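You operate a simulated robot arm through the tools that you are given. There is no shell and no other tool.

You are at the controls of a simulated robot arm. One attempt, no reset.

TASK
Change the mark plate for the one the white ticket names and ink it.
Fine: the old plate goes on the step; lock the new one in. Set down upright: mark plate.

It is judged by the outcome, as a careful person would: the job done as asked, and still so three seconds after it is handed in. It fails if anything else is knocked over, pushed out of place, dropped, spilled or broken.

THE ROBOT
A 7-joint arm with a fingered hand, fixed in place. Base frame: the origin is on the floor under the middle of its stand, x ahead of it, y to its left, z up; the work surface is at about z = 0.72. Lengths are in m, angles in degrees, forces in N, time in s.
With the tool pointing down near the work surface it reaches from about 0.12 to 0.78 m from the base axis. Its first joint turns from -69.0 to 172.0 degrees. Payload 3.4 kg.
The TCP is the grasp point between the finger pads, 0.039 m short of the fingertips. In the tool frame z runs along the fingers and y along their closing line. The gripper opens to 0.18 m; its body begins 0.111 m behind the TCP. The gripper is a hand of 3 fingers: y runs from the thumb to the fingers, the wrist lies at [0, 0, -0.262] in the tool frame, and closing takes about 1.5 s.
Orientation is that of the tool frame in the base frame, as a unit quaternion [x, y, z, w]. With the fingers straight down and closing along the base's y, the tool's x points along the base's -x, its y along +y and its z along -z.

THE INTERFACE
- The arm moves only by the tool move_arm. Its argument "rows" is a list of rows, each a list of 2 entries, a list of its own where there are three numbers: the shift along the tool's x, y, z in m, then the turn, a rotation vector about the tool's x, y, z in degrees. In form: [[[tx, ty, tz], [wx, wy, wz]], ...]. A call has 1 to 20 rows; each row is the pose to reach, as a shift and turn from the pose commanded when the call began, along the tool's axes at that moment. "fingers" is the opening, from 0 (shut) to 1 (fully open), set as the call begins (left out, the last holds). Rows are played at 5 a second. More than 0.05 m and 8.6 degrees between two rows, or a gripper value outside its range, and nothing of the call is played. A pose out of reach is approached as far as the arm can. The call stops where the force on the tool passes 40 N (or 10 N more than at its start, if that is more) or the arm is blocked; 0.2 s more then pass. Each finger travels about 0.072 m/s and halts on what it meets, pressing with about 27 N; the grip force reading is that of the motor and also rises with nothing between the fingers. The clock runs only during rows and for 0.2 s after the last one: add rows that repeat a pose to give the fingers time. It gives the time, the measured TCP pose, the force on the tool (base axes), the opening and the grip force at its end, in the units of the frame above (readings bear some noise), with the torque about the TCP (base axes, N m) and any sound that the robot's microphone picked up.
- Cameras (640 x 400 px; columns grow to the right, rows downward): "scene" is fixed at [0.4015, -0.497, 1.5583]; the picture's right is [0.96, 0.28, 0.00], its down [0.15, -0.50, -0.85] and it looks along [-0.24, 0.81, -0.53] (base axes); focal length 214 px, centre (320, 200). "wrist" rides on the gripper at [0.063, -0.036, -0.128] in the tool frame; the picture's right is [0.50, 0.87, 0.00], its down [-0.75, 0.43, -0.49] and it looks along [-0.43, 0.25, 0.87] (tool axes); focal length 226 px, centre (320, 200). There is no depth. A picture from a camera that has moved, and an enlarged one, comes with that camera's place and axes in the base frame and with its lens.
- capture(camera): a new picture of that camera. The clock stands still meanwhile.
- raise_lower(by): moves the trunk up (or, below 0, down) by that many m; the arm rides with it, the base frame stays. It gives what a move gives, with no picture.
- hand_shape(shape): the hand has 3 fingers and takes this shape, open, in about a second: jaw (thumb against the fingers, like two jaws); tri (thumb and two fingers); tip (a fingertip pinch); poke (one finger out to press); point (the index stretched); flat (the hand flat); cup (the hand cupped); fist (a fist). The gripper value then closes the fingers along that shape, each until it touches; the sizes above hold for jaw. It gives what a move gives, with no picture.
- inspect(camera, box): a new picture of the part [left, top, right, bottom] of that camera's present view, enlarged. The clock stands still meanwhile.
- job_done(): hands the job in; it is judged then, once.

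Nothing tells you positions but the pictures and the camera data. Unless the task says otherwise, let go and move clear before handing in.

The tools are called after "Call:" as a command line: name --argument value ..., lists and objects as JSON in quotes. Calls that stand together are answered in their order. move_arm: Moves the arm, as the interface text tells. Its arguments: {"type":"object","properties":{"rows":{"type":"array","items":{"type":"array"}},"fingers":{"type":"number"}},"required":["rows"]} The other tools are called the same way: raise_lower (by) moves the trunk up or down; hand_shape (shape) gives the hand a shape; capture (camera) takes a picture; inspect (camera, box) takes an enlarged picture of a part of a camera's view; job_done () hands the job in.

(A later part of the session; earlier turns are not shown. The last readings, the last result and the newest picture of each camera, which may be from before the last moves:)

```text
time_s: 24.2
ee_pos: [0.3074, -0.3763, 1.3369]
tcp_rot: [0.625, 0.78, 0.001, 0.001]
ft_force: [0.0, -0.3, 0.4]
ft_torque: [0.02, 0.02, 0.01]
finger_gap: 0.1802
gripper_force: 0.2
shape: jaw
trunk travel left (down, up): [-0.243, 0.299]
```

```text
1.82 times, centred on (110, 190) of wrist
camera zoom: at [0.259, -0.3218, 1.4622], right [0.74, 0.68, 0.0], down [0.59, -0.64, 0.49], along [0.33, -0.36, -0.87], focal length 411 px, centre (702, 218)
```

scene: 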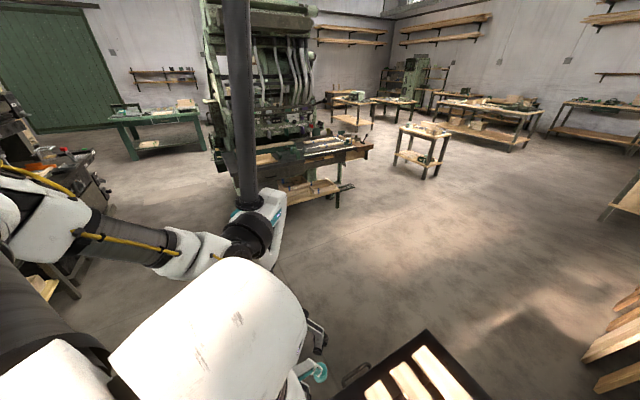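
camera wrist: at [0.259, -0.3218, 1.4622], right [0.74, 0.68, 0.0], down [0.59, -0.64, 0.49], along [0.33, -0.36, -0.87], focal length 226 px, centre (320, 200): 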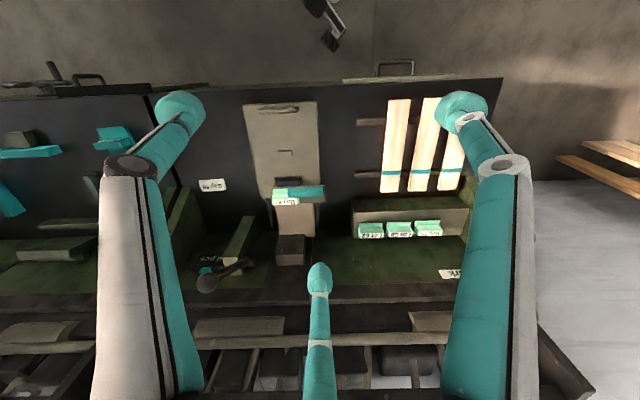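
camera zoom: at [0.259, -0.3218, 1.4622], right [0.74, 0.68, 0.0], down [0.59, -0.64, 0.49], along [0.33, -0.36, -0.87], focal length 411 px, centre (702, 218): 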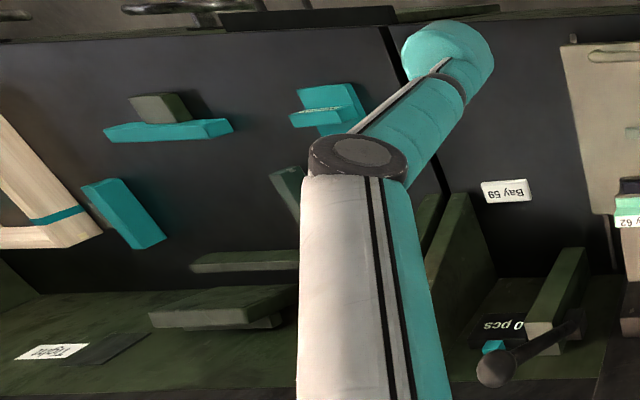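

The back is a green upright wall, and the raised block with the grey top holding the plates must be "the step" (top about z=0.85). The plates sit far out, so I'll test how far the vertical hand can reach toward Bay 59 at a safe height.

Call:
move_arm --rows '[[[-0.0037, 0.0366, 0.0287], [0, 0, 0]], [[-0.0074, 0.0731, 0.0574], [0, 0, 0]], [[-0.0111, 0.1097, 0.0861], [0, 0, 0]], [[-0.0148, 0.1462, 0.1148], [0, 0, 0]], [[-0.0185, 0.1828, 0.1435], [0, 0, 0]], [[-0.0222, 0.2193, 0.1722], [0, 0, 0]], [[-0.0259, 0.2559, 0.2009], [0, 0, 0]], [[-0.0296, 0.2924, 0.2296], [0, 0, 0]], [[-0.0333, 0.329, 0.2583], [0, 0, 0]], [[-0.037, 0.3655, 0.287], [0, 0, 0]]]'

Call:
move_arm --rows '[[[-0.0251, 0.0311, 0], [0, 0, 0]], [[-0.0502, 0.0622, 0], [0, 0, 0]], [[-0.0754, 0.0932, 0], [0, 0, 0]], [[-0.1005, 0.1243, 0], [0, 0, 0]]]'

Call:
capture --camera "wrist"

```text
time_s: 26.4
ee_pos: [0.6821, -0.3316, 1.042]
tcp_rot: [0.626, 0.78, 0.0, -0.001]
ft_force: [1.2, 0.3, 0.1]
ft_torque: [-0.03, 0.01, -0.02]
finger_gap: 0.1802
gripper_force: 0.0
shape: jaw
trunk travel left (down, up): [-0.243, 0.299]
```

```text
time_s: 27.4
ee_pos: [0.7413, -0.3875, 1.0331]
tcp_rot: [0.626, 0.78, 0.0, 0.0]
ft_force: [0.5, 1.0, -0.6]
ft_torque: [-0.06, 0.02, 0.0]
finger_gap: 0.1798
gripper_force: 0.0
shape: jaw
out of reach, approached as far as the arm can: row 2, 3, 4
trunk travel left (down, up): [-0.243, 0.299]
```

```text
taken
camera wrist: at [0.6919, -0.3337, 1.1581], right [0.74, 0.68, 0.0], down [0.59, -0.64, 0.49], along [0.33, -0.36, -0.87], focal length 226 px, centre (320, 200)
```

wrist: 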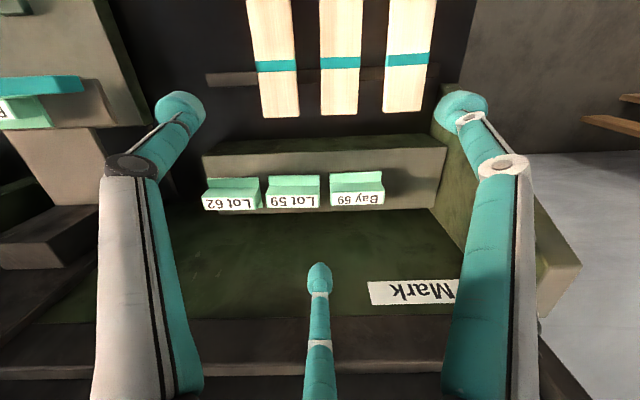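

With the hand vertical it reaches only about 0.84 m out, so a tilted hand will be needed at the rack. I'll back off and check how the fingers look when they close.

Call:
move_arm --rows '[[[0.0251, -0.0311, -0.01], [0, 0, 0]], [[0.0502, -0.0622, -0.02], [0, 0, 0]], [[0.0754, -0.0932, -0.03], [0, 0, 0]]]'

Call:
move_arm --rows '[[[0, 0, 0], [0, 0, 0]], [[0, 0, 0], [0, 0, 0]], [[0, 0, 0], [0, 0, 0]], [[0, 0, 0], [0, 0, 0]], [[0, 0, 0], [0, 0, 0]]]' --fingers 0.2

Call:
capture --camera "wrist"

Call:
move_arm --rows '[[[0, 0, 0], [0, 0, 0]], [[0, 0, 0], [0, 0, 0]], [[0, 0, 0], [0, 0, 0]], [[0, 0, 0], [0, 0, 0]]]' --fingers 0.0

Call:
capture --camera "wrist"

```text
time_s: 28.2
ee_pos: [0.6311, -0.3297, 1.0695]
tcp_rot: [0.625, 0.781, 0.001, 0.003]
ft_force: [-0.7, 1.1, -0.1]
ft_torque: [0.0, 0.0, 0.01]
finger_gap: 0.1801
gripper_force: 0.1
shape: jaw
trunk travel left (down, up): [-0.243, 0.299]
```

```text
time_s: 29.4
ee_pos: [0.6324, -0.3402, 1.0653]
tcp_rot: [0.626, 0.78, 0.002, -0.001]
ft_force: [-0.1, 0.6, -0.6]
ft_torque: [0.02, 0.03, 0.02]
finger_gap: 0.0363
gripper_force: 0.1
shape: jaw
trunk travel left (down, up): [-0.243, 0.299]
```

```text
taken
camera wrist: at [0.5832, -0.2859, 1.1912], right [0.74, 0.68, 0.0], down [0.59, -0.64, 0.49], along [0.33, -0.36, -0.87], focal length 226 px, centre (320, 200)
```

wrist: 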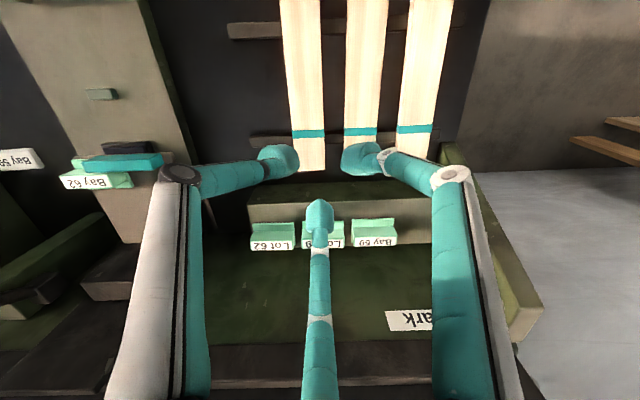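

```text
time_s: 30.4
ee_pos: [0.6332, -0.3363, 1.0658]
tcp_rot: [0.625, 0.781, 0.002, 0.001]
ft_force: [-0.4, -0.3, 0.0]
ft_torque: [-0.01, -0.01, 0.05]
finger_gap: 0.0
gripper_force: 27.5
shape: jaw
trunk travel left (down, up): [-0.243, 0.299]
```

```text
taken
camera wrist: at [0.5831, -0.2827, 1.192], right [0.74, 0.68, 0.0], down [0.59, -0.64, 0.49], along [0.33, -0.36, -0.87], focal length 226 px, centre (320, 200)
```

wrist: 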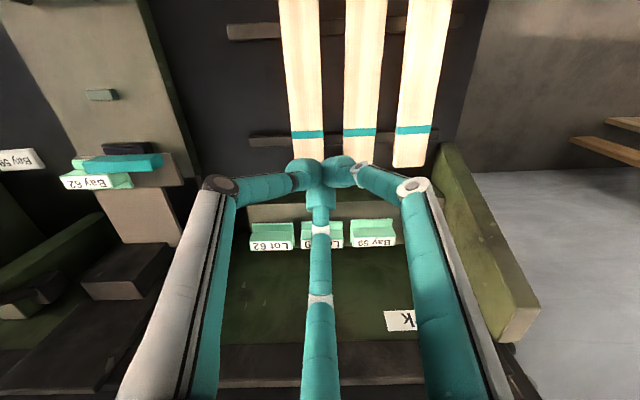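

The fingers close centrically at 120° to each other. I'll check the pinch shapes too.

Call:
hand_shape --shape "tip"

Call:
capture --camera "wrist"

Call:
move_arm --rows '[[[0, 0, 0], [0, 0, 0]], [[0, 0, 0], [0, 0, 0]], [[0, 0, 0], [0, 0, 0]], [[0, 0, 0], [0, 0, 0]], [[0, 0, 0], [0, 0, 0]], [[0, 0, 0], [0, 0, 0]], [[0, 0, 0], [0, 0, 0]]]' --fingers 0.15

Call:
capture --camera "wrist"

```text
time_s: 31.3
ee_pos: [0.6327, -0.3356, 1.0663]
tcp_rot: [0.625, 0.781, 0.001, 0.001]
ft_force: [0.5, 0.9, -1.4]
ft_torque: [0.0, 0.03, 0.0]
finger_gap: 0.1799
gripper_force: 0.1
shape: tip
trunk travel left (down, up): [-0.243, 0.299]
```

```text
taken
camera wrist: at [0.583, -0.282, 1.1922], right [0.74, 0.68, 0.0], down [0.59, -0.64, 0.49], along [0.34, -0.36, -0.87], focal length 226 px, centre (320, 200)
```

wrist: 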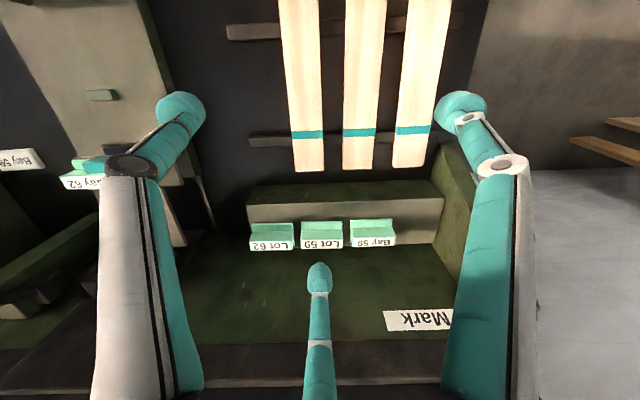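

```text
time_s: 32.9
ee_pos: [0.6321, -0.3354, 1.0659]
tcp_rot: [0.626, 0.78, 0.001, 0.001]
ft_force: [0.0, 0.8, -0.4]
ft_torque: [-0.01, -0.01, -0.01]
finger_gap: 0.0274
gripper_force: 0.1
shape: tip
trunk travel left (down, up): [-0.243, 0.299]
```

```text
taken
camera wrist: at [0.583, -0.2822, 1.1922], right [0.74, 0.68, 0.0], down [0.59, -0.64, 0.49], along [0.33, -0.36, -0.87], focal length 226 px, centre (320, 200)
```

wrist: 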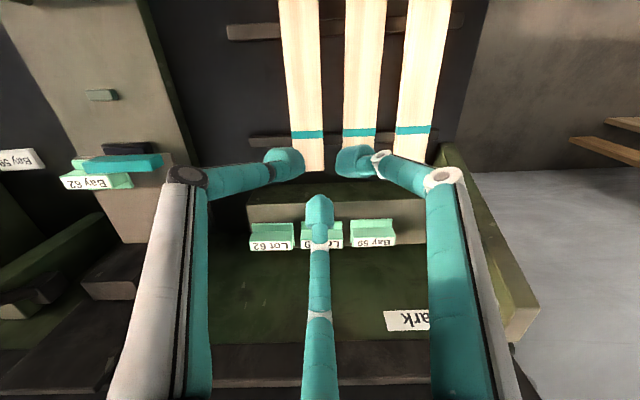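

Call:
hand_shape --shape "poke"

Call:
capture --camera "wrist"

Call:
hand_shape --shape "tri"

Call:
capture --camera "wrist"

```text
time_s: 33.8
ee_pos: [0.6317, -0.3358, 1.0661]
tcp_rot: [0.625, 0.781, 0.001, 0.001]
ft_force: [-0.3, -0.4, -1.0]
ft_torque: [0.02, 0.0, 0.03]
finger_gap: 0.0
gripper_force: 0.1
shape: poke
trunk travel left (down, up): [-0.243, 0.299]
```

```text
taken
camera wrist: at [0.583, -0.2822, 1.1922], right [0.74, 0.68, 0.0], down [0.59, -0.64, 0.49], along [0.34, -0.36, -0.87], focal length 226 px, centre (320, 200)
```

wrist: 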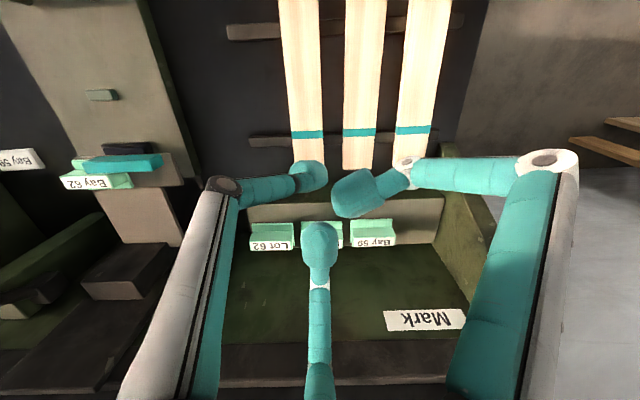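

```text
time_s: 34.7
ee_pos: [0.6319, -0.3345, 1.0653]
tcp_rot: [0.625, 0.781, 0.001, 0.0]
ft_force: [1.2, 0.2, 0.4]
ft_torque: [0.04, 0.02, -0.01]
finger_gap: 0.1799
gripper_force: 0.0
shape: tri
trunk travel left (down, up): [-0.243, 0.299]
```

```text
taken
camera wrist: at [0.583, -0.2821, 1.1922], right [0.74, 0.68, 0.0], down [0.59, -0.64, 0.49], along [0.34, -0.36, -0.87], focal length 226 px, centre (320, 200)
```

wrist: 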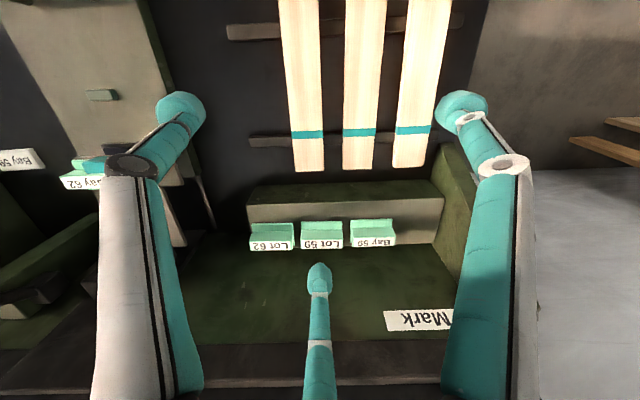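

Jaw, tip and tri all give the same 120° three-finger closing, so the best grip is across the label ridge, thumb on one side and two fingers on the other. The rack plates are about 0.95 m from the base, so I'll raise the hand and lower the trunk to gain low reach and a flatter view.

Call:
hand_shape --shape "jaw"

Call:
move_arm --rows '[[[0, -0.03, -0.03], [0, 0, 0]], [[0, -0.06, -0.06], [0, 0, 0]], [[0, -0.09, -0.09], [0, 0, 0]], [[0, -0.12, -0.12], [0, 0, 0]], [[0, -0.15, -0.15], [0, 0, 0]], [[0, -0.18, -0.18], [0, 0, 0]]]'

Call:
raise_lower --by -0.2

Call:
capture --camera "scene"

Call:
capture --camera "wrist"

```text
time_s: 35.6
ee_pos: [0.6315, -0.3353, 1.0668]
tcp_rot: [0.625, 0.78, 0.0, 0.0]
ft_force: [0.8, 0.2, -0.6]
ft_torque: [-0.07, -0.04, 0.0]
finger_gap: 0.1802
gripper_force: 0.0
shape: jaw
trunk travel left (down, up): [-0.243, 0.299]
```

```text
time_s: 37.0
ee_pos: [0.4509, -0.3741, 1.2485]
tcp_rot: [0.625, 0.78, 0.001, 0.002]
ft_force: [-0.2, -0.2, 0.1]
ft_torque: [0.01, 0.0, 0.03]
finger_gap: 0.1799
gripper_force: 0.1
shape: jaw
trunk travel left (down, up): [-0.243, 0.299]
```

```text
time_s: 39.2
ee_pos: [0.4524, -0.3762, 1.047]
tcp_rot: [0.625, 0.78, 0.001, 0.001]
ft_force: [-0.3, -0.4, 0.1]
ft_torque: [0.02, -0.05, 0.01]
finger_gap: 0.1798
gripper_force: 0.1
shape: jaw
trunk travel left (down, up): [-0.043, 0.499]
```

```text
taken
```

scene: 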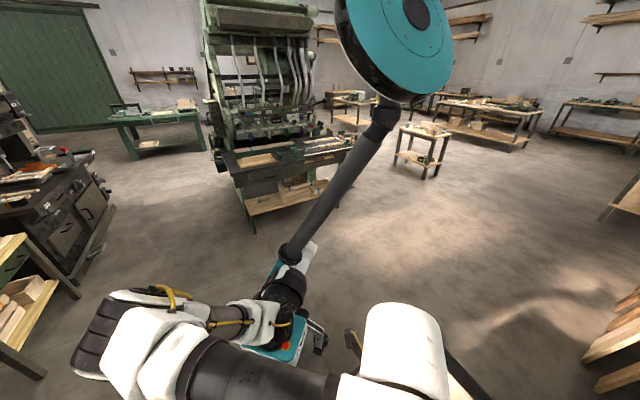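

```text
taken
camera wrist: at [0.4024, -0.3225, 1.1731], right [0.74, 0.68, 0.0], down [0.59, -0.64, 0.49], along [0.34, -0.36, -0.87], focal length 226 px, centre (320, 200)
```

wrist: 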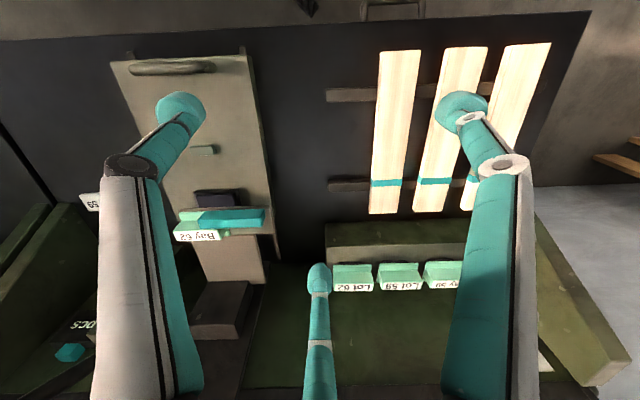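

Call:
move_arm --rows '[[[0, 0, 0], [-3.75, -6.5, 0]], [[0, 0, 0], [-7.5, -13, 0]], [[0, 0, 0], [-11.25, -19.5, 0]], [[0, 0, 0], [-15, -26, 0]]]'

Call:
capture --camera "wrist"

```text
time_s: 40.2
ee_pos: [0.4454, -0.4203, 1.0639]
tcp_rot: [0.597, 0.76, -0.036, 0.253]
ft_force: [-0.3, -0.2, -0.1]
ft_torque: [-0.01, -0.01, 0.02]
finger_gap: 0.1799
gripper_force: 0.1
shape: jaw
out of reach, approached as far as the arm can: row 3, 4
trunk travel left (down, up): [-0.043, 0.499]
```

```text
taken
camera wrist: at [0.3585, -0.3291, 1.1375], right [0.72, 0.69, 0.0], down [0.35, -0.37, 0.86], along [0.59, -0.62, -0.51], focal length 226 px, centre (320, 200)
```

wrist: 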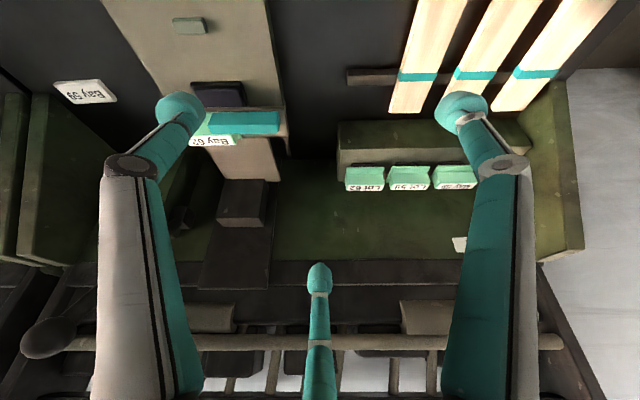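

Call:
inspect --camera "wrist" --box '[160, 60, 320, 160]'

Call:
inspect --camera "wrist" --box '[320, 100, 520, 225]'

Call:
inspect --camera "wrist" --box '[180, 140, 300, 300]'

```text
4.00 times, centred on (240, 110) of wrist
camera zoom: at [0.3585, -0.3291, 1.1375], right [0.72, 0.69, 0.0], down [0.35, -0.37, 0.86], along [0.59, -0.62, -0.51], focal length 904 px, centre (640, 560)
```

zoom: 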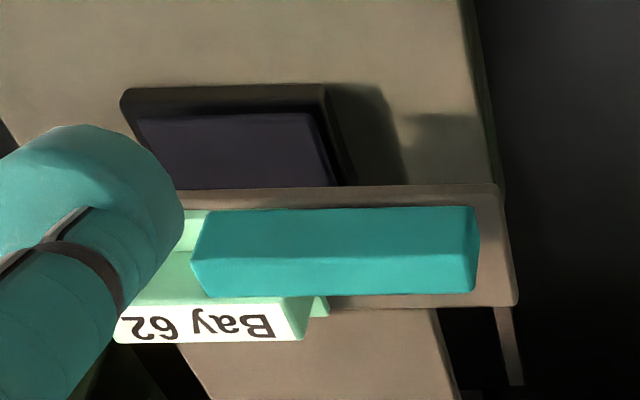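

```text
3.20 times, centred on (420, 162) of wrist
camera zoom: at [0.3585, -0.3291, 1.1375], right [0.72, 0.69, 0.0], down [0.35, -0.37, 0.86], along [0.59, -0.62, -0.51], focal length 723 px, centre (0, 320)
```

zoom: 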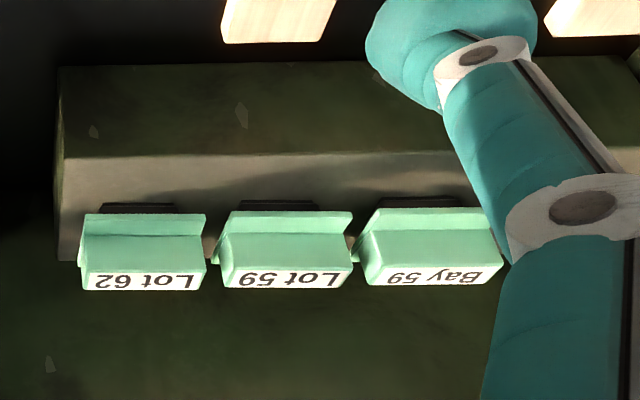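

```text
2.50 times, centred on (240, 220) of wrist
camera zoom: at [0.3585, -0.3291, 1.1375], right [0.72, 0.69, 0.0], down [0.35, -0.37, 0.86], along [0.59, -0.62, -0.51], focal length 565 px, centre (520, 150)
```

zoom: 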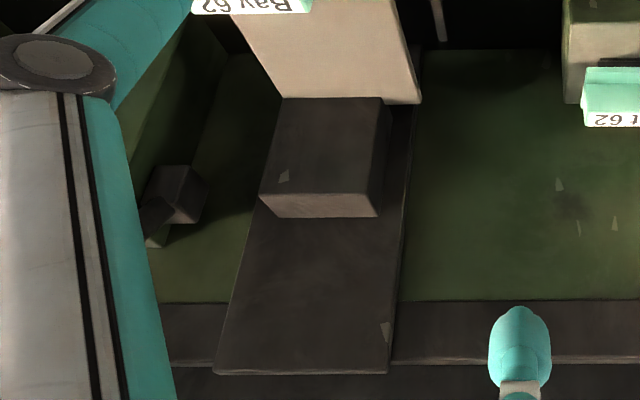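

The lower trunk lets the hand tilt to about 30°. The plates have a dark type layer under the flange, and the ridge is about 3 cm tall and 2.5 cm thick. I'll straighten up and test which wrist yaw allows closing across the ridges (along the slide direction).

Call:
move_arm --rows '[[[0, 0, -0.01], [3.7, 6.4, 0]], [[0, 0, -0.02], [7.3, 12.7, 0]], [[0, 0, -0.03], [11, 19, 0]], [[0, 0, -0.03], [14.6, 25.4, 0]]]'

Call:
move_arm --rows '[[[0, 0, 0], [0, 0, -8]], [[0, 0, 0], [0, 0, -16]], [[0, 0, 0], [0, 0, -24]], [[0, 0, 0], [0, 0, -32]], [[0, 0, 0], [0, 0, -40]], [[0, 0, 0], [0, 0, -48]], [[0, 0, 0], [0, 0, -56]], [[0, 0, 0], [0, 0, -64]], [[0, 0, 0], [0, 0, -72]], [[0, 0, 0], [0, 0, -80]], [[0, 0, 0], [0, 0, -88]], [[0, 0, 0], [0, 0, -96]], [[0, 0, 0], [0, 0, -104]], [[0, 0, 0], [0, 0, -112]], [[0, 0, 0], [0, 0, -120]]]'

Call:
capture --camera "wrist"

```text
time_s: 41.2
ee_pos: [0.4363, -0.4092, 1.0882]
tcp_rot: [0.625, 0.78, 0.001, 0.006]
ft_force: [0.2, 0.2, -0.5]
ft_torque: [-0.02, 0.01, 0.0]
finger_gap: 0.1799
gripper_force: 0.0
shape: jaw
trunk travel left (down, up): [-0.043, 0.499]
```

```text
time_s: 44.4
ee_pos: [0.4352, -0.4095, 1.0904]
tcp_rot: [-0.365, 0.931, -0.006, 0.003]
ft_force: [0.0, -0.2, -0.9]
ft_torque: [0.03, -0.01, 0.02]
finger_gap: 0.1799
gripper_force: 0.1
shape: jaw
trunk travel left (down, up): [-0.043, 0.499]
```

```text
taken
camera wrist: at [0.4131, -0.4767, 1.2166], right [-0.95, 0.3, -0.01], down [0.25, 0.84, 0.49], along [0.16, 0.46, -0.87], focal length 226 px, centre (320, 200)
```

wrist: 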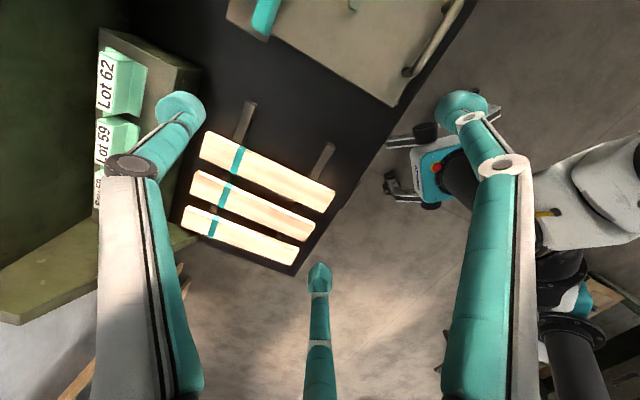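

Closing along the slide direction works with the thumb on the wall side. I'll move above the free end of the lock lever to look at it from this angle.

Call:
move_arm --rows '[[[0.024, -0.035, 0.0], [0, 0, 0]], [[0.048, -0.07, 0.0], [0, 0, 0]], [[0.072, -0.105, 0.0], [0, 0, 0]], [[0.096, -0.1407, 0.0], [0, 0, 0]], [[0.096, -0.1407, 0.03], [0, 0, 0]], [[0.096, -0.1407, 0.06], [0, 0, 0]]]'

Call:
capture --camera "wrist"

Call:
inspect --camera "wrist" --box '[200, 60, 440, 210]'

```text
time_s: 45.8
ee_pos: [0.4606, -0.578, 1.0316]
tcp_rot: [-0.363, 0.932, -0.005, 0.004]
ft_force: [0.2, -0.1, -0.3]
ft_torque: [0.02, 0.01, -0.04]
finger_gap: 0.18
gripper_force: 0.0
shape: jaw
trunk travel left (down, up): [-0.043, 0.499]
```

```text
taken
camera wrist: at [0.4387, -0.6468, 1.1584], right [-0.95, 0.3, -0.01], down [0.25, 0.83, 0.49], along [0.16, 0.46, -0.87], focal length 226 px, centre (320, 200)
```

wrist: 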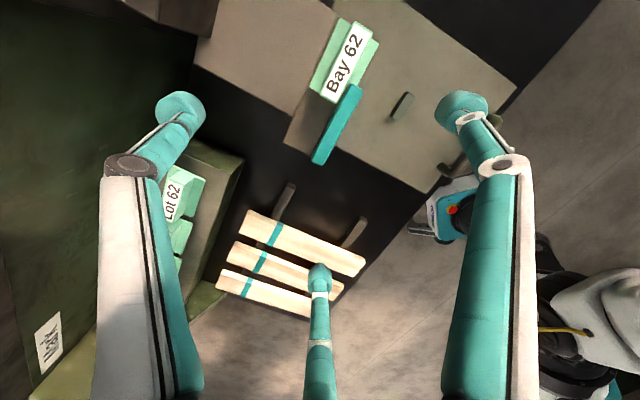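

```text
2.67 times, centred on (320, 135) of wrist
camera zoom: at [0.4387, -0.6468, 1.1584], right [-0.95, 0.3, -0.01], down [0.25, 0.83, 0.49], along [0.16, 0.46, -0.87], focal length 603 px, centre (320, 373)
```

zoom: 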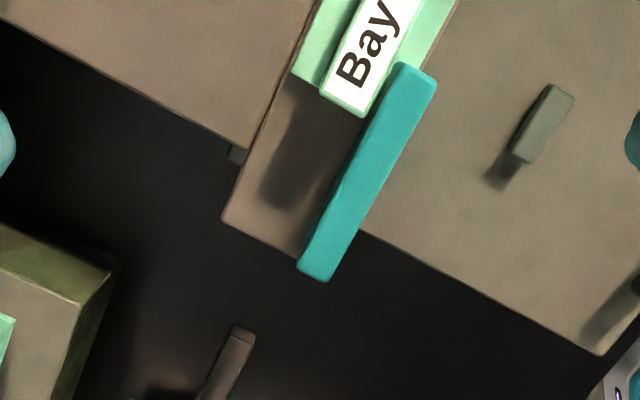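

The triangulation is better now. The lock lever's top and the label are both at about z=0.868, and the lever runs along the robot side of the ridge and about 7 cm past its right end. I'll part-close the fingers and come down over the free end for a check.

Call:
move_arm --rows '[[[0.0033, 0.0066, 0.02], [0, 0, 0]], [[0.0033, 0.0066, 0.04], [0, 0, 0]], [[0.0033, 0.0066, 0.06], [0, 0, 0]], [[0.0033, 0.0066, 0.08], [0, 0, 0]], [[0.0033, 0.0066, 0.08], [0, 0, 0]]]' --fingers 0.4

Call:
capture --camera "wrist"

Call:
inspect --camera "wrist" --box '[220, 80, 420, 240]'

```text
time_s: 47.0
ee_pos: [0.4555, -0.5754, 0.9506]
tcp_rot: [-0.363, 0.932, -0.006, 0.004]
ft_force: [-0.5, 0.3, 0.7]
ft_torque: [0.03, -0.01, 0.0]
finger_gap: 0.0725
gripper_force: 0.1
shape: jaw
trunk travel left (down, up): [-0.043, 0.499]
```

```text
taken
camera wrist: at [0.4325, -0.6428, 1.0778], right [-0.95, 0.3, -0.01], down [0.25, 0.83, 0.49], along [0.16, 0.46, -0.87], focal length 226 px, centre (320, 200)
```

wrist: 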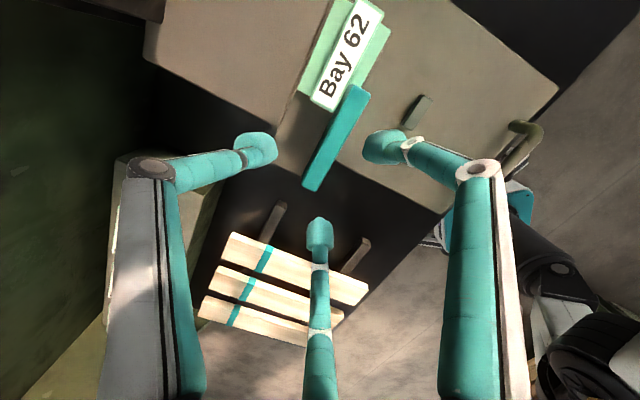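

```text
2.50 times, centred on (320, 160) of wrist
camera zoom: at [0.4325, -0.6428, 1.0778], right [-0.95, 0.3, -0.01], down [0.25, 0.83, 0.49], along [0.16, 0.46, -0.87], focal length 565 px, centre (320, 300)
```

zoom: 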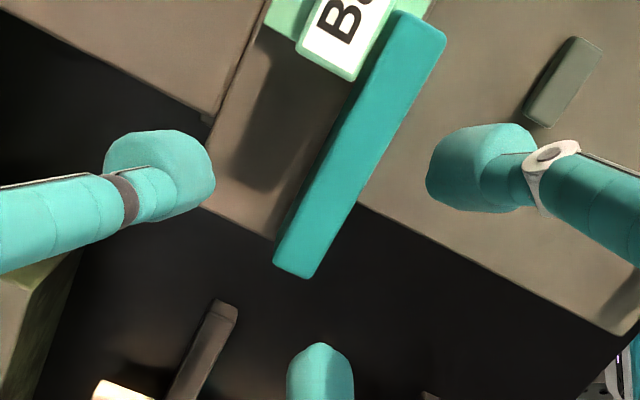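

The lever is between thumb and fingers. I'll go down so the fingertips overlap it by about 2 cm.

Call:
move_arm --rows '[[[0, 0.004, 0.016], [0, 0, 0]], [[0, 0.004, 0.032], [0, 0, 0]], [[0, 0.004, 0.048], [0, 0, 0]], [[0, 0.004, 0.062], [0, 0, 0]]]'

Call:
inspect --camera "wrist" --box '[220, 80, 420, 240]'

```text
time_s: 48.0
ee_pos: [0.4525, -0.5727, 0.8881]
tcp_rot: [-0.363, 0.932, -0.006, 0.005]
ft_force: [0.1, 0.2, 0.0]
ft_torque: [-0.01, -0.02, 0.04]
finger_gap: 0.0725
gripper_force: 0.1
shape: jaw
trunk travel left (down, up): [-0.043, 0.499]
```

```text
2.50 times, centred on (320, 160) of wrist
camera zoom: at [0.4305, -0.6407, 1.016], right [-0.95, 0.3, -0.01], down [0.25, 0.83, 0.49], along [0.16, 0.46, -0.87], focal length 565 px, centre (320, 300)
```

zoom: 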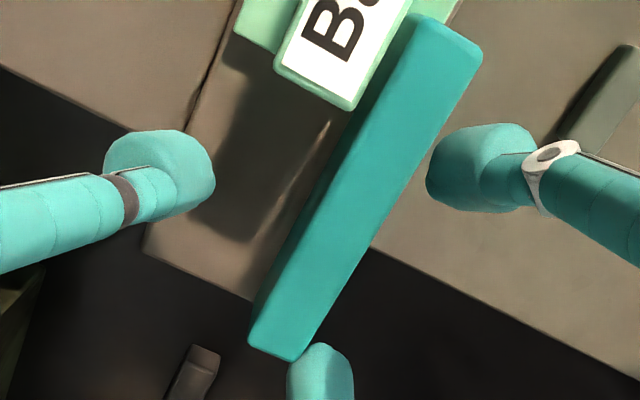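

Call:
move_arm --rows '[[[0, 0, 0], [0, 0, 0]], [[0, 0, 0], [0, 0, 0]], [[0, 0, 0], [0, 0, 0]], [[0, 0, 0], [0, 0, 0]], [[0, 0, 0], [0, 0, 0]]]' --fingers 0.0

Call:
inspect --camera "wrist" --box '[220, 80, 420, 240]'

```text
time_s: 49.2
ee_pos: [0.454, -0.5728, 0.8898]
tcp_rot: [-0.364, 0.931, -0.006, 0.004]
ft_force: [-0.2, -0.7, -0.3]
ft_torque: [-0.16, -0.12, 0.05]
finger_gap: 0.0119
gripper_force: 27.5
shape: jaw
trunk travel left (down, up): [-0.043, 0.499]
```

```text
2.50 times, centred on (320, 160) of wrist
camera zoom: at [0.4302, -0.6408, 1.0165], right [-0.95, 0.3, -0.01], down [0.25, 0.83, 0.49], along [0.16, 0.46, -0.87], focal length 565 px, centre (320, 300)
```

zoom: 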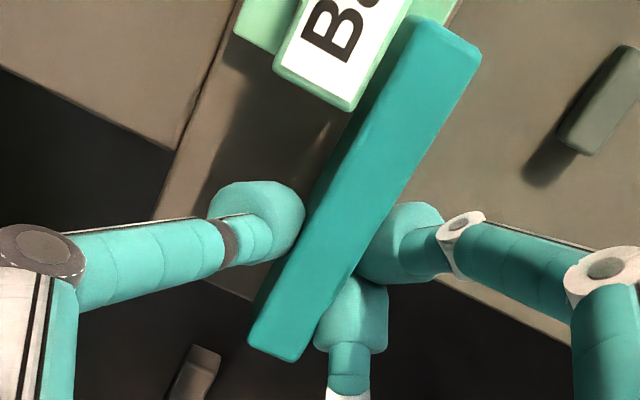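

The lever is gripped. I'll test gently which way it yields, starting with a small pull toward the robot.

Call:
move_arm --rows '[[[0, 0.003, 0], [0, 0, 0]], [[0, 0.006, 0], [0, 0, 0]], [[0, 0.009, 0], [0, 0, 0]]]'

Call:
inspect --camera "wrist" --box '[220, 80, 420, 240]'

```text
time_s: 50.0
ee_pos: [0.448, -0.5684, 0.8894]
tcp_rot: [-0.364, 0.932, -0.007, 0.004]
ft_force: [13.1, -12.0, 11.8]
ft_torque: [-0.71, -0.73, 0.05]
finger_gap: 0.0122
gripper_force: 26.5
shape: jaw
trunk travel left (down, up): [-0.043, 0.499]
```

```text
2.50 times, centred on (320, 160) of wrist
camera zoom: at [0.4244, -0.6353, 1.0159], right [-0.95, 0.3, -0.02], down [0.25, 0.84, 0.49], along [0.16, 0.46, -0.87], focal length 565 px, centre (320, 300)
```

zoom: 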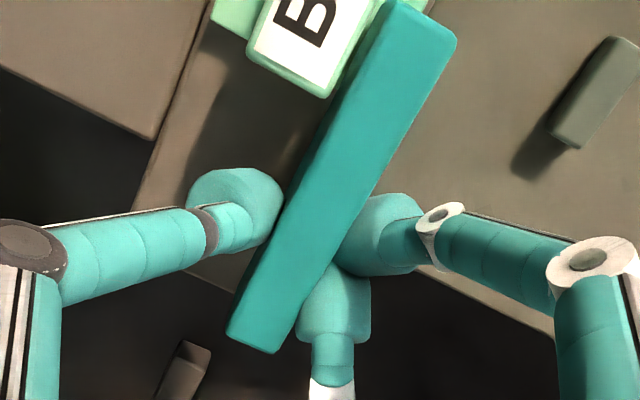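

Pulling toward the robot meets resistance, so the lever doesn't slide that way. I'll go back and try a gentle lift instead.

Call:
move_arm --rows '[[[0, -0.005, 0], [0, 0, 0]], [[0, -0.0085, 0], [0, 0, 0]]]'

Call:
move_arm --rows '[[[0, 0, -0.003], [0, 0, 0]], [[0, 0, -0.006], [0, 0, 0]], [[0, 0, -0.009], [0, 0, 0]]]'

Call:
inspect --camera "wrist" --box '[220, 80, 420, 240]'

```text
time_s: 50.6
ee_pos: [0.4525, -0.5721, 0.8885]
tcp_rot: [-0.363, 0.932, -0.005, 0.002]
ft_force: [-0.1, -0.4, 5.2]
ft_torque: [-0.17, -0.16, 0.04]
finger_gap: 0.0111
gripper_force: 26.7
shape: jaw
trunk travel left (down, up): [-0.043, 0.499]
```

```text
time_s: 51.4
ee_pos: [0.4537, -0.5735, 0.8943]
tcp_rot: [-0.364, 0.931, -0.004, 0.001]
ft_force: [-3.4, 5.0, -27.7]
ft_torque: [-0.04, -0.1, 0.03]
finger_gap: 0.0074
gripper_force: 27.2
shape: jaw
trunk travel left (down, up): [-0.043, 0.499]
```

```text
2.50 times, centred on (320, 160) of wrist
camera zoom: at [0.4313, -0.642, 1.0205], right [-0.95, 0.3, -0.01], down [0.26, 0.83, 0.49], along [0.15, 0.47, -0.87], focal length 565 px, centre (320, 300)
```

zoom: 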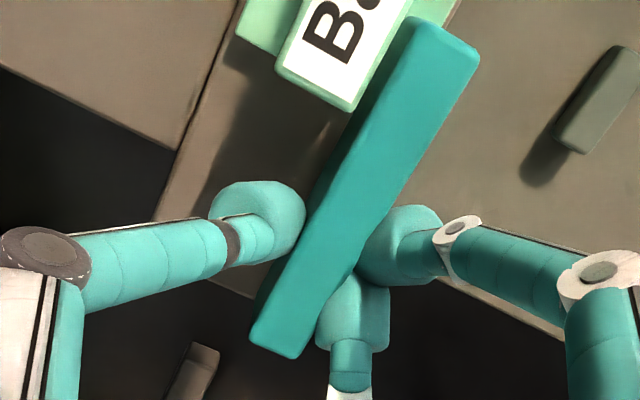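

Lifting is resisted as well. I'll lower back and try a small twist, with the lever's plate end swinging toward the robot.

Call:
move_arm --rows '[[[0, 0, 0.005], [0, 0, 0]], [[0, 0, 0.008], [0, 0, 0]]]'

Call:
move_arm --rows '[[[0, 0, 0], [0, 0, 3]], [[0, 0, 0], [0, 0, 6]], [[0, 0, 0], [0, 0, 9]]]'

Call:
inspect --camera "wrist" --box '[220, 80, 420, 240]'

```text
time_s: 52.0
ee_pos: [0.4528, -0.5739, 0.8932]
tcp_rot: [-0.363, 0.932, -0.009, 0.006]
ft_force: [0.1, -1.2, -0.9]
ft_torque: [-0.15, -0.09, 0.05]
finger_gap: 0.0081
gripper_force: 26.4
shape: jaw
trunk travel left (down, up): [-0.043, 0.499]
```

```text
time_s: 52.8
ee_pos: [0.4538, -0.5715, 0.8919]
tcp_rot: [-0.29, 0.957, -0.006, 0.005]
ft_force: [4.6, -0.2, 7.2]
ft_torque: [-0.22, -0.21, 0.19]
finger_gap: 0.0086
gripper_force: 27.2
shape: jaw
trunk travel left (down, up): [-0.043, 0.499]
```

```text
2.50 times, centred on (320, 160) of wrist
camera zoom: at [0.4197, -0.6359, 1.0179], right [-0.9, 0.45, -0.02], down [0.38, 0.78, 0.49], along [0.23, 0.43, -0.87], focal length 565 px, centre (320, 300)
```

zoom: 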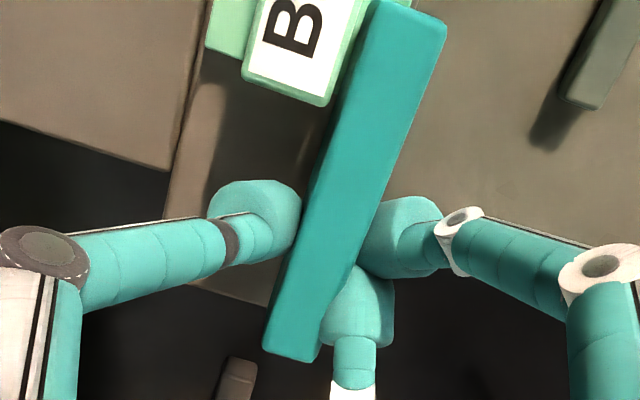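

The twist did not turn the lever. If it pivots near its middle, the free end must go away from the robot, so I'll untwist and test a small push that way.

Call:
move_arm --rows '[[[0, 0, 0], [0, 0, -4.5]], [[0, 0, 0], [0, 0, -9]]]'

Call:
move_arm --rows '[[[0, -0.003, 0], [0, 0, 0]], [[0, -0.006, 0], [0, 0, 0]], [[0, -0.009, 0], [0, 0, 0]], [[0, -0.012, 0], [0, 0, 0]]]'

Call:
inspect --camera "wrist" --box '[220, 80, 420, 240]'

```text
time_s: 53.4
ee_pos: [0.4542, -0.5732, 0.8907]
tcp_rot: [-0.363, 0.932, -0.006, 0.004]
ft_force: [4.1, -2.0, 9.8]
ft_torque: [-0.21, -0.26, -0.1]
finger_gap: 0.009
gripper_force: 27.5
shape: jaw
trunk travel left (down, up): [-0.043, 0.499]
```

```text
time_s: 54.4
ee_pos: [0.4595, -0.5794, 0.8906]
tcp_rot: [-0.364, 0.931, -0.005, 0.003]
ft_force: [-17.5, 16.3, 0.8]
ft_torque: [0.47, 0.54, -0.02]
finger_gap: 0.0086
gripper_force: 27.1
shape: jaw
trunk travel left (down, up): [-0.043, 0.499]
```

```text
2.50 times, centred on (320, 160) of wrist
camera zoom: at [0.4361, -0.6466, 1.0176], right [-0.95, 0.3, -0.01], down [0.26, 0.83, 0.49], along [0.15, 0.46, -0.87], focal length 565 px, centre (320, 300)
```

zoom: 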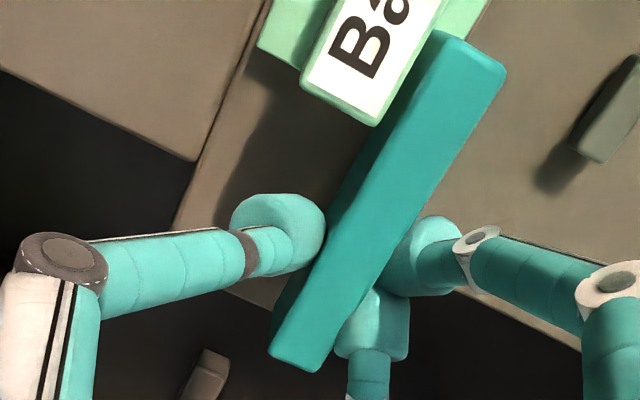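

No yield in that direction. I'll test sliding along the lever's length, away from the plate.

Call:
move_arm --rows '[[[0, 0.006, 0], [0, 0, 0]], [[0, 0.0115, 0], [0, 0, 0]]]'

Call:
move_arm --rows '[[[-0.003, 0, 0], [0, 0, 0]], [[-0.006, 0, 0], [0, 0, 0]], [[-0.009, 0, 0], [0, 0, 0]], [[-0.012, 0, 0], [0, 0, 0]]]'

Call:
inspect --camera "wrist" --box '[220, 80, 420, 240]'

```text
time_s: 55.0
ee_pos: [0.4542, -0.5744, 0.8903]
tcp_rot: [-0.363, 0.932, -0.007, 0.006]
ft_force: [1.9, -0.7, 6.6]
ft_torque: [-0.17, -0.11, 0.02]
finger_gap: 0.0097
gripper_force: 27.6
shape: jaw
trunk travel left (down, up): [-0.043, 0.499]
```

```text
time_s: 56.0
ee_pos: [0.4613, -0.5671, 0.8897]
tcp_rot: [-0.363, 0.932, -0.007, 0.005]
ft_force: [3.5, -2.8, 10.1]
ft_torque: [-0.24, -0.21, -0.03]
finger_gap: 0.0103
gripper_force: 26.6
shape: jaw
trunk travel left (down, up): [-0.043, 0.499]
```

```text
2.50 times, centred on (320, 160) of wrist
camera zoom: at [0.4384, -0.6335, 1.0171], right [-0.95, 0.3, -0.01], down [0.25, 0.83, 0.49], along [0.16, 0.46, -0.87], focal length 565 px, centre (320, 300)
```

zoom: 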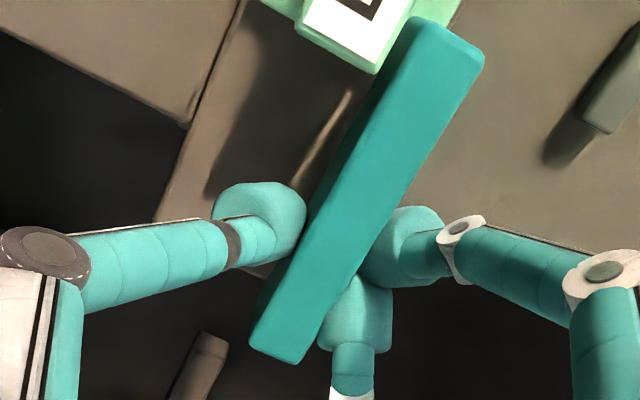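

It slides: the lock is a bolt that moves along its length, away from the plate. I'll keep sliding it until the plate's flange is clear.

Call:
move_arm --rows '[[[-0.005, 0, 0], [0, 0, 0]], [[-0.01, 0, 0], [0, 0, 0]], [[-0.015, 0, 0], [0, 0, 0]], [[-0.02, 0, 0], [0, 0, 0]], [[-0.025, 0, 0], [0, 0, 0]], [[-0.03, 0, 0], [0, 0, 0]], [[-0.035, 0, 0], [0, 0, 0]]]'

Call:
capture --camera "wrist"

Call:
inspect --camera "wrist" --box '[240, 0, 440, 220]'

```text
time_s: 57.6
ee_pos: [0.4867, -0.542, 0.8902]
tcp_rot: [-0.364, 0.932, -0.005, 0.004]
ft_force: [-6.6, -4.1, 4.6]
ft_torque: [-0.24, 0.18, -0.01]
finger_gap: 0.0101
gripper_force: 27.2
shape: jaw
trunk travel left (down, up): [-0.043, 0.499]
```

```text
taken
camera wrist: at [0.4636, -0.6096, 1.0171], right [-0.95, 0.3, -0.01], down [0.26, 0.83, 0.49], along [0.16, 0.46, -0.87], focal length 226 px, centre (320, 200)
```

wrist: 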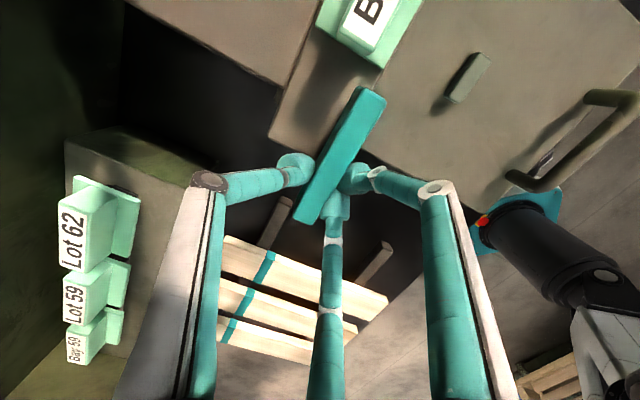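

```text
1.82 times, centred on (340, 110) of wrist
camera zoom: at [0.4636, -0.6096, 1.0171], right [-0.95, 0.3, -0.01], down [0.26, 0.83, 0.49], along [0.16, 0.46, -0.87], focal length 411 px, centre (284, 364)
```

zoom: 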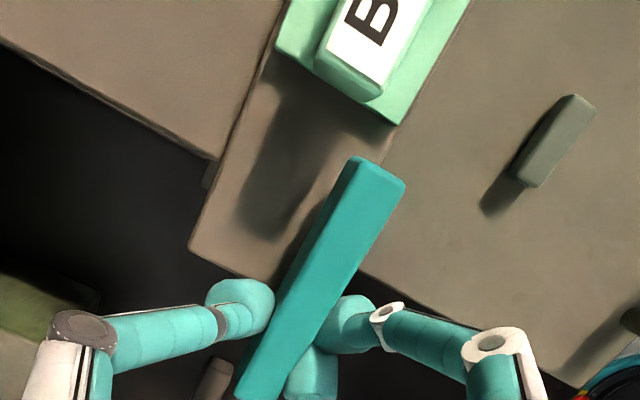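

The bolt has slid about 4.5 cm and now clears the plate's flange. I'll release it and lift off.

Call:
move_arm --rows '[[[0, 0, 0], [0, 0, 0]], [[0, 0, 0], [0, 0, 0]], [[0, 0, 0], [0, 0, 0]], [[0, 0, 0], [0, 0, 0]]]' --fingers 0.4

Call:
move_arm --rows '[[[0, 0, -0.03], [0, 0, 0]], [[0, 0, -0.06], [0, 0, 0]], [[0, 0, -0.09], [0, 0, 0]], [[0, 0, -0.12], [0, 0, 0]]]'

Call:
capture --camera "wrist"

Call:
inspect --camera "wrist" --box '[60, 120, 240, 330]'

Call:
inspect --camera "wrist" --box '[260, 20, 460, 180]'

```text
time_s: 58.6
ee_pos: [0.4879, -0.5414, 0.8899]
tcp_rot: [-0.362, 0.932, -0.006, 0.004]
ft_force: [0.7, 0.6, 0.0]
ft_torque: [0.0, 0.07, 0.0]
finger_gap: 0.0715
gripper_force: 0.0
shape: jaw
trunk travel left (down, up): [-0.043, 0.499]
```

```text
time_s: 59.6
ee_pos: [0.4871, -0.5394, 1.0105]
tcp_rot: [-0.363, 0.932, -0.006, 0.003]
ft_force: [0.0, -0.2, 0.4]
ft_torque: [0.0, 0.0, 0.0]
finger_gap: 0.0714
gripper_force: 0.0
shape: jaw
trunk travel left (down, up): [-0.043, 0.499]
```

```text
taken
camera wrist: at [0.4634, -0.6072, 1.1379], right [-0.95, 0.3, -0.01], down [0.25, 0.83, 0.49], along [0.16, 0.46, -0.87], focal length 226 px, centre (320, 200)
```

wrist: 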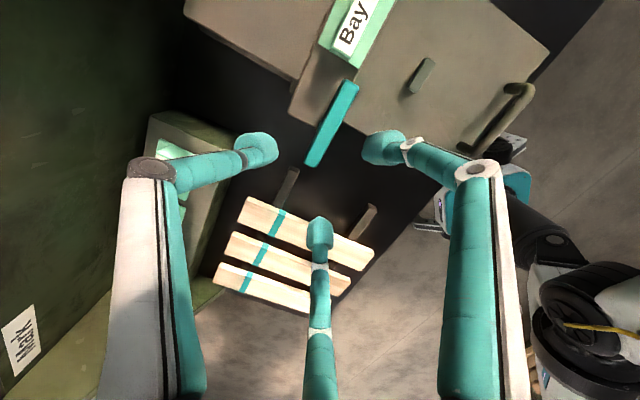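

```text
1.90 times, centred on (150, 225) of wrist
camera zoom: at [0.4634, -0.6072, 1.1379], right [-0.95, 0.3, -0.01], down [0.25, 0.83, 0.49], along [0.16, 0.46, -0.87], focal length 431 px, centre (644, 152)
```

zoom: 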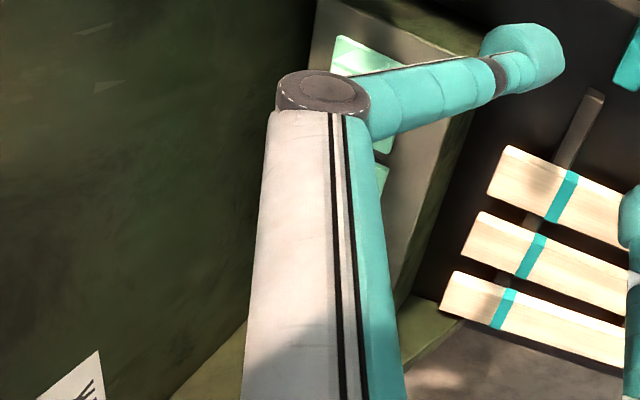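

```text
2.50 times, centred on (360, 100) of wrist
camera zoom: at [0.4634, -0.6072, 1.1379], right [-0.95, 0.3, -0.01], down [0.25, 0.83, 0.49], along [0.16, 0.46, -0.87], focal length 565 px, centre (220, 450)
```

zoom: 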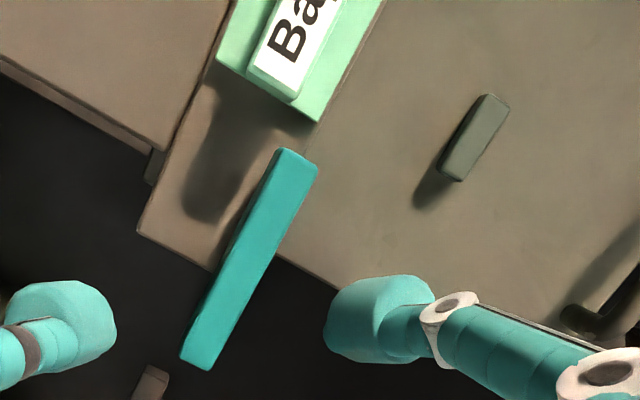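

Call:
move_arm --rows '[[[0.026, -0.0055, 0.0], [0, 0, 0]], [[0.052, -0.011, 0.0], [0, 0, 0]], [[0.078, -0.0166, 0.0], [0, 0, 0]], [[0.104, -0.022, 0.0], [0, 0, 0]], [[0.1299, -0.0277, 0.02], [0, 0, 0]], [[0.1299, -0.0277, 0.045], [0, 0, 0]]]'

Call:
capture --camera "wrist"

Call:
inspect --camera "wrist" --box '[220, 60, 420, 220]'

```text
time_s: 61.0
ee_pos: [0.4096, -0.6473, 0.9641]
tcp_rot: [-0.363, 0.932, -0.005, 0.003]
ft_force: [-0.1, -0.9, -0.2]
ft_torque: [-0.03, -0.02, -0.02]
finger_gap: 0.0713
gripper_force: 0.1
shape: jaw
trunk travel left (down, up): [-0.043, 0.499]
```

```text
taken
camera wrist: at [0.387, -0.7156, 1.0906], right [-0.95, 0.3, -0.01], down [0.25, 0.83, 0.49], along [0.16, 0.46, -0.87], focal length 226 px, centre (320, 200)
```

wrist: 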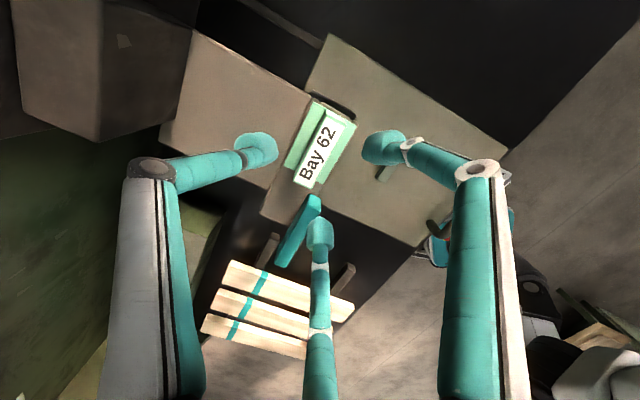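

```text
2.50 times, centred on (320, 140) of wrist
camera zoom: at [0.387, -0.7156, 1.0906], right [-0.95, 0.3, -0.01], down [0.25, 0.83, 0.49], along [0.16, 0.46, -0.87], focal length 565 px, centre (320, 350)
```

zoom: 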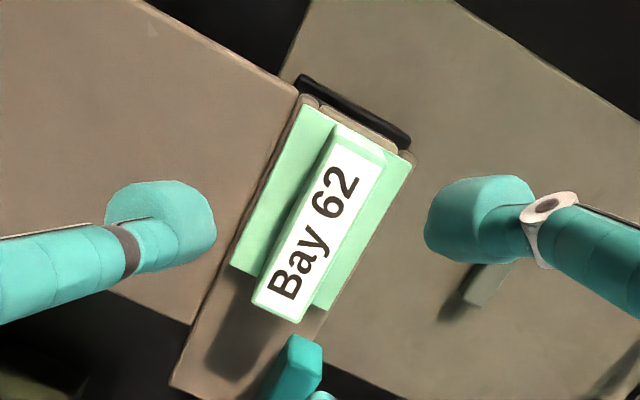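

The TCP is centred over the Bay 62 ridge, and the ink pad tray shows just below the holder. I'll descend around the ridge and grip it.

Call:
move_arm --rows '[[[0.001, 0.0, 0.02], [0, 0, 0]], [[0.001, 0.0, 0.04], [0, 0, 0]], [[0.001, 0.0, 0.06], [0, 0, 0]], [[0.001, 0.0, 0.07], [0, 0, 0]], [[0.001, 0.0, 0.079], [0, 0, 0]]]'

Call:
inspect --camera "wrist" --box '[220, 60, 420, 260]'

```text
time_s: 62.2
ee_pos: [0.4114, -0.6494, 0.8849]
tcp_rot: [-0.363, 0.932, -0.005, 0.003]
ft_force: [-1.1, 0.4, 0.3]
ft_torque: [0.0, 0.01, 0.02]
finger_gap: 0.0712
gripper_force: 0.1
shape: jaw
trunk travel left (down, up): [-0.043, 0.499]
```

```text
2.00 times, centred on (320, 160) of wrist
camera zoom: at [0.388, -0.7173, 1.0117], right [-0.95, 0.3, -0.01], down [0.25, 0.83, 0.49], along [0.16, 0.46, -0.87], focal length 452 px, centre (320, 280)
```

zoom: 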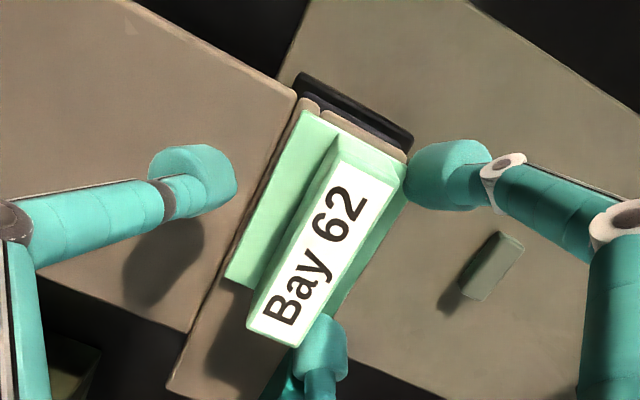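

Call:
move_arm --rows '[[[0, 0, 0], [0, 0, 0]], [[0, 0, 0], [0, 0, 0]], [[0, 0, 0], [0, 0, 0]], [[0, 0, 0], [0, 0, 0]], [[0, 0, 0], [0, 0, 0]]]' --fingers 0.0

Call:
inspect --camera "wrist" --box '[220, 60, 420, 260]'

```text
time_s: 63.4
ee_pos: [0.4118, -0.6496, 0.8866]
tcp_rot: [-0.363, 0.932, -0.007, 0.005]
ft_force: [-0.4, -1.0, 3.4]
ft_torque: [-0.19, -0.13, 0.06]
finger_gap: 0.0161
gripper_force: 27.2
shape: jaw
trunk travel left (down, up): [-0.043, 0.499]
```

```text
2.00 times, centred on (320, 160) of wrist
camera zoom: at [0.3876, -0.7171, 1.0127], right [-0.95, 0.3, -0.01], down [0.25, 0.83, 0.49], along [0.16, 0.46, -0.87], focal length 452 px, centre (320, 280)
```

zoom: 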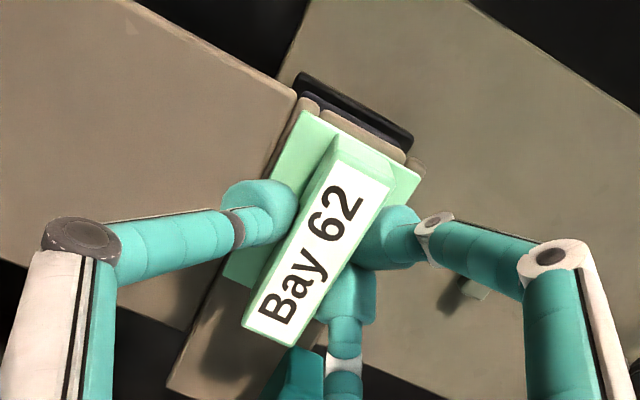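

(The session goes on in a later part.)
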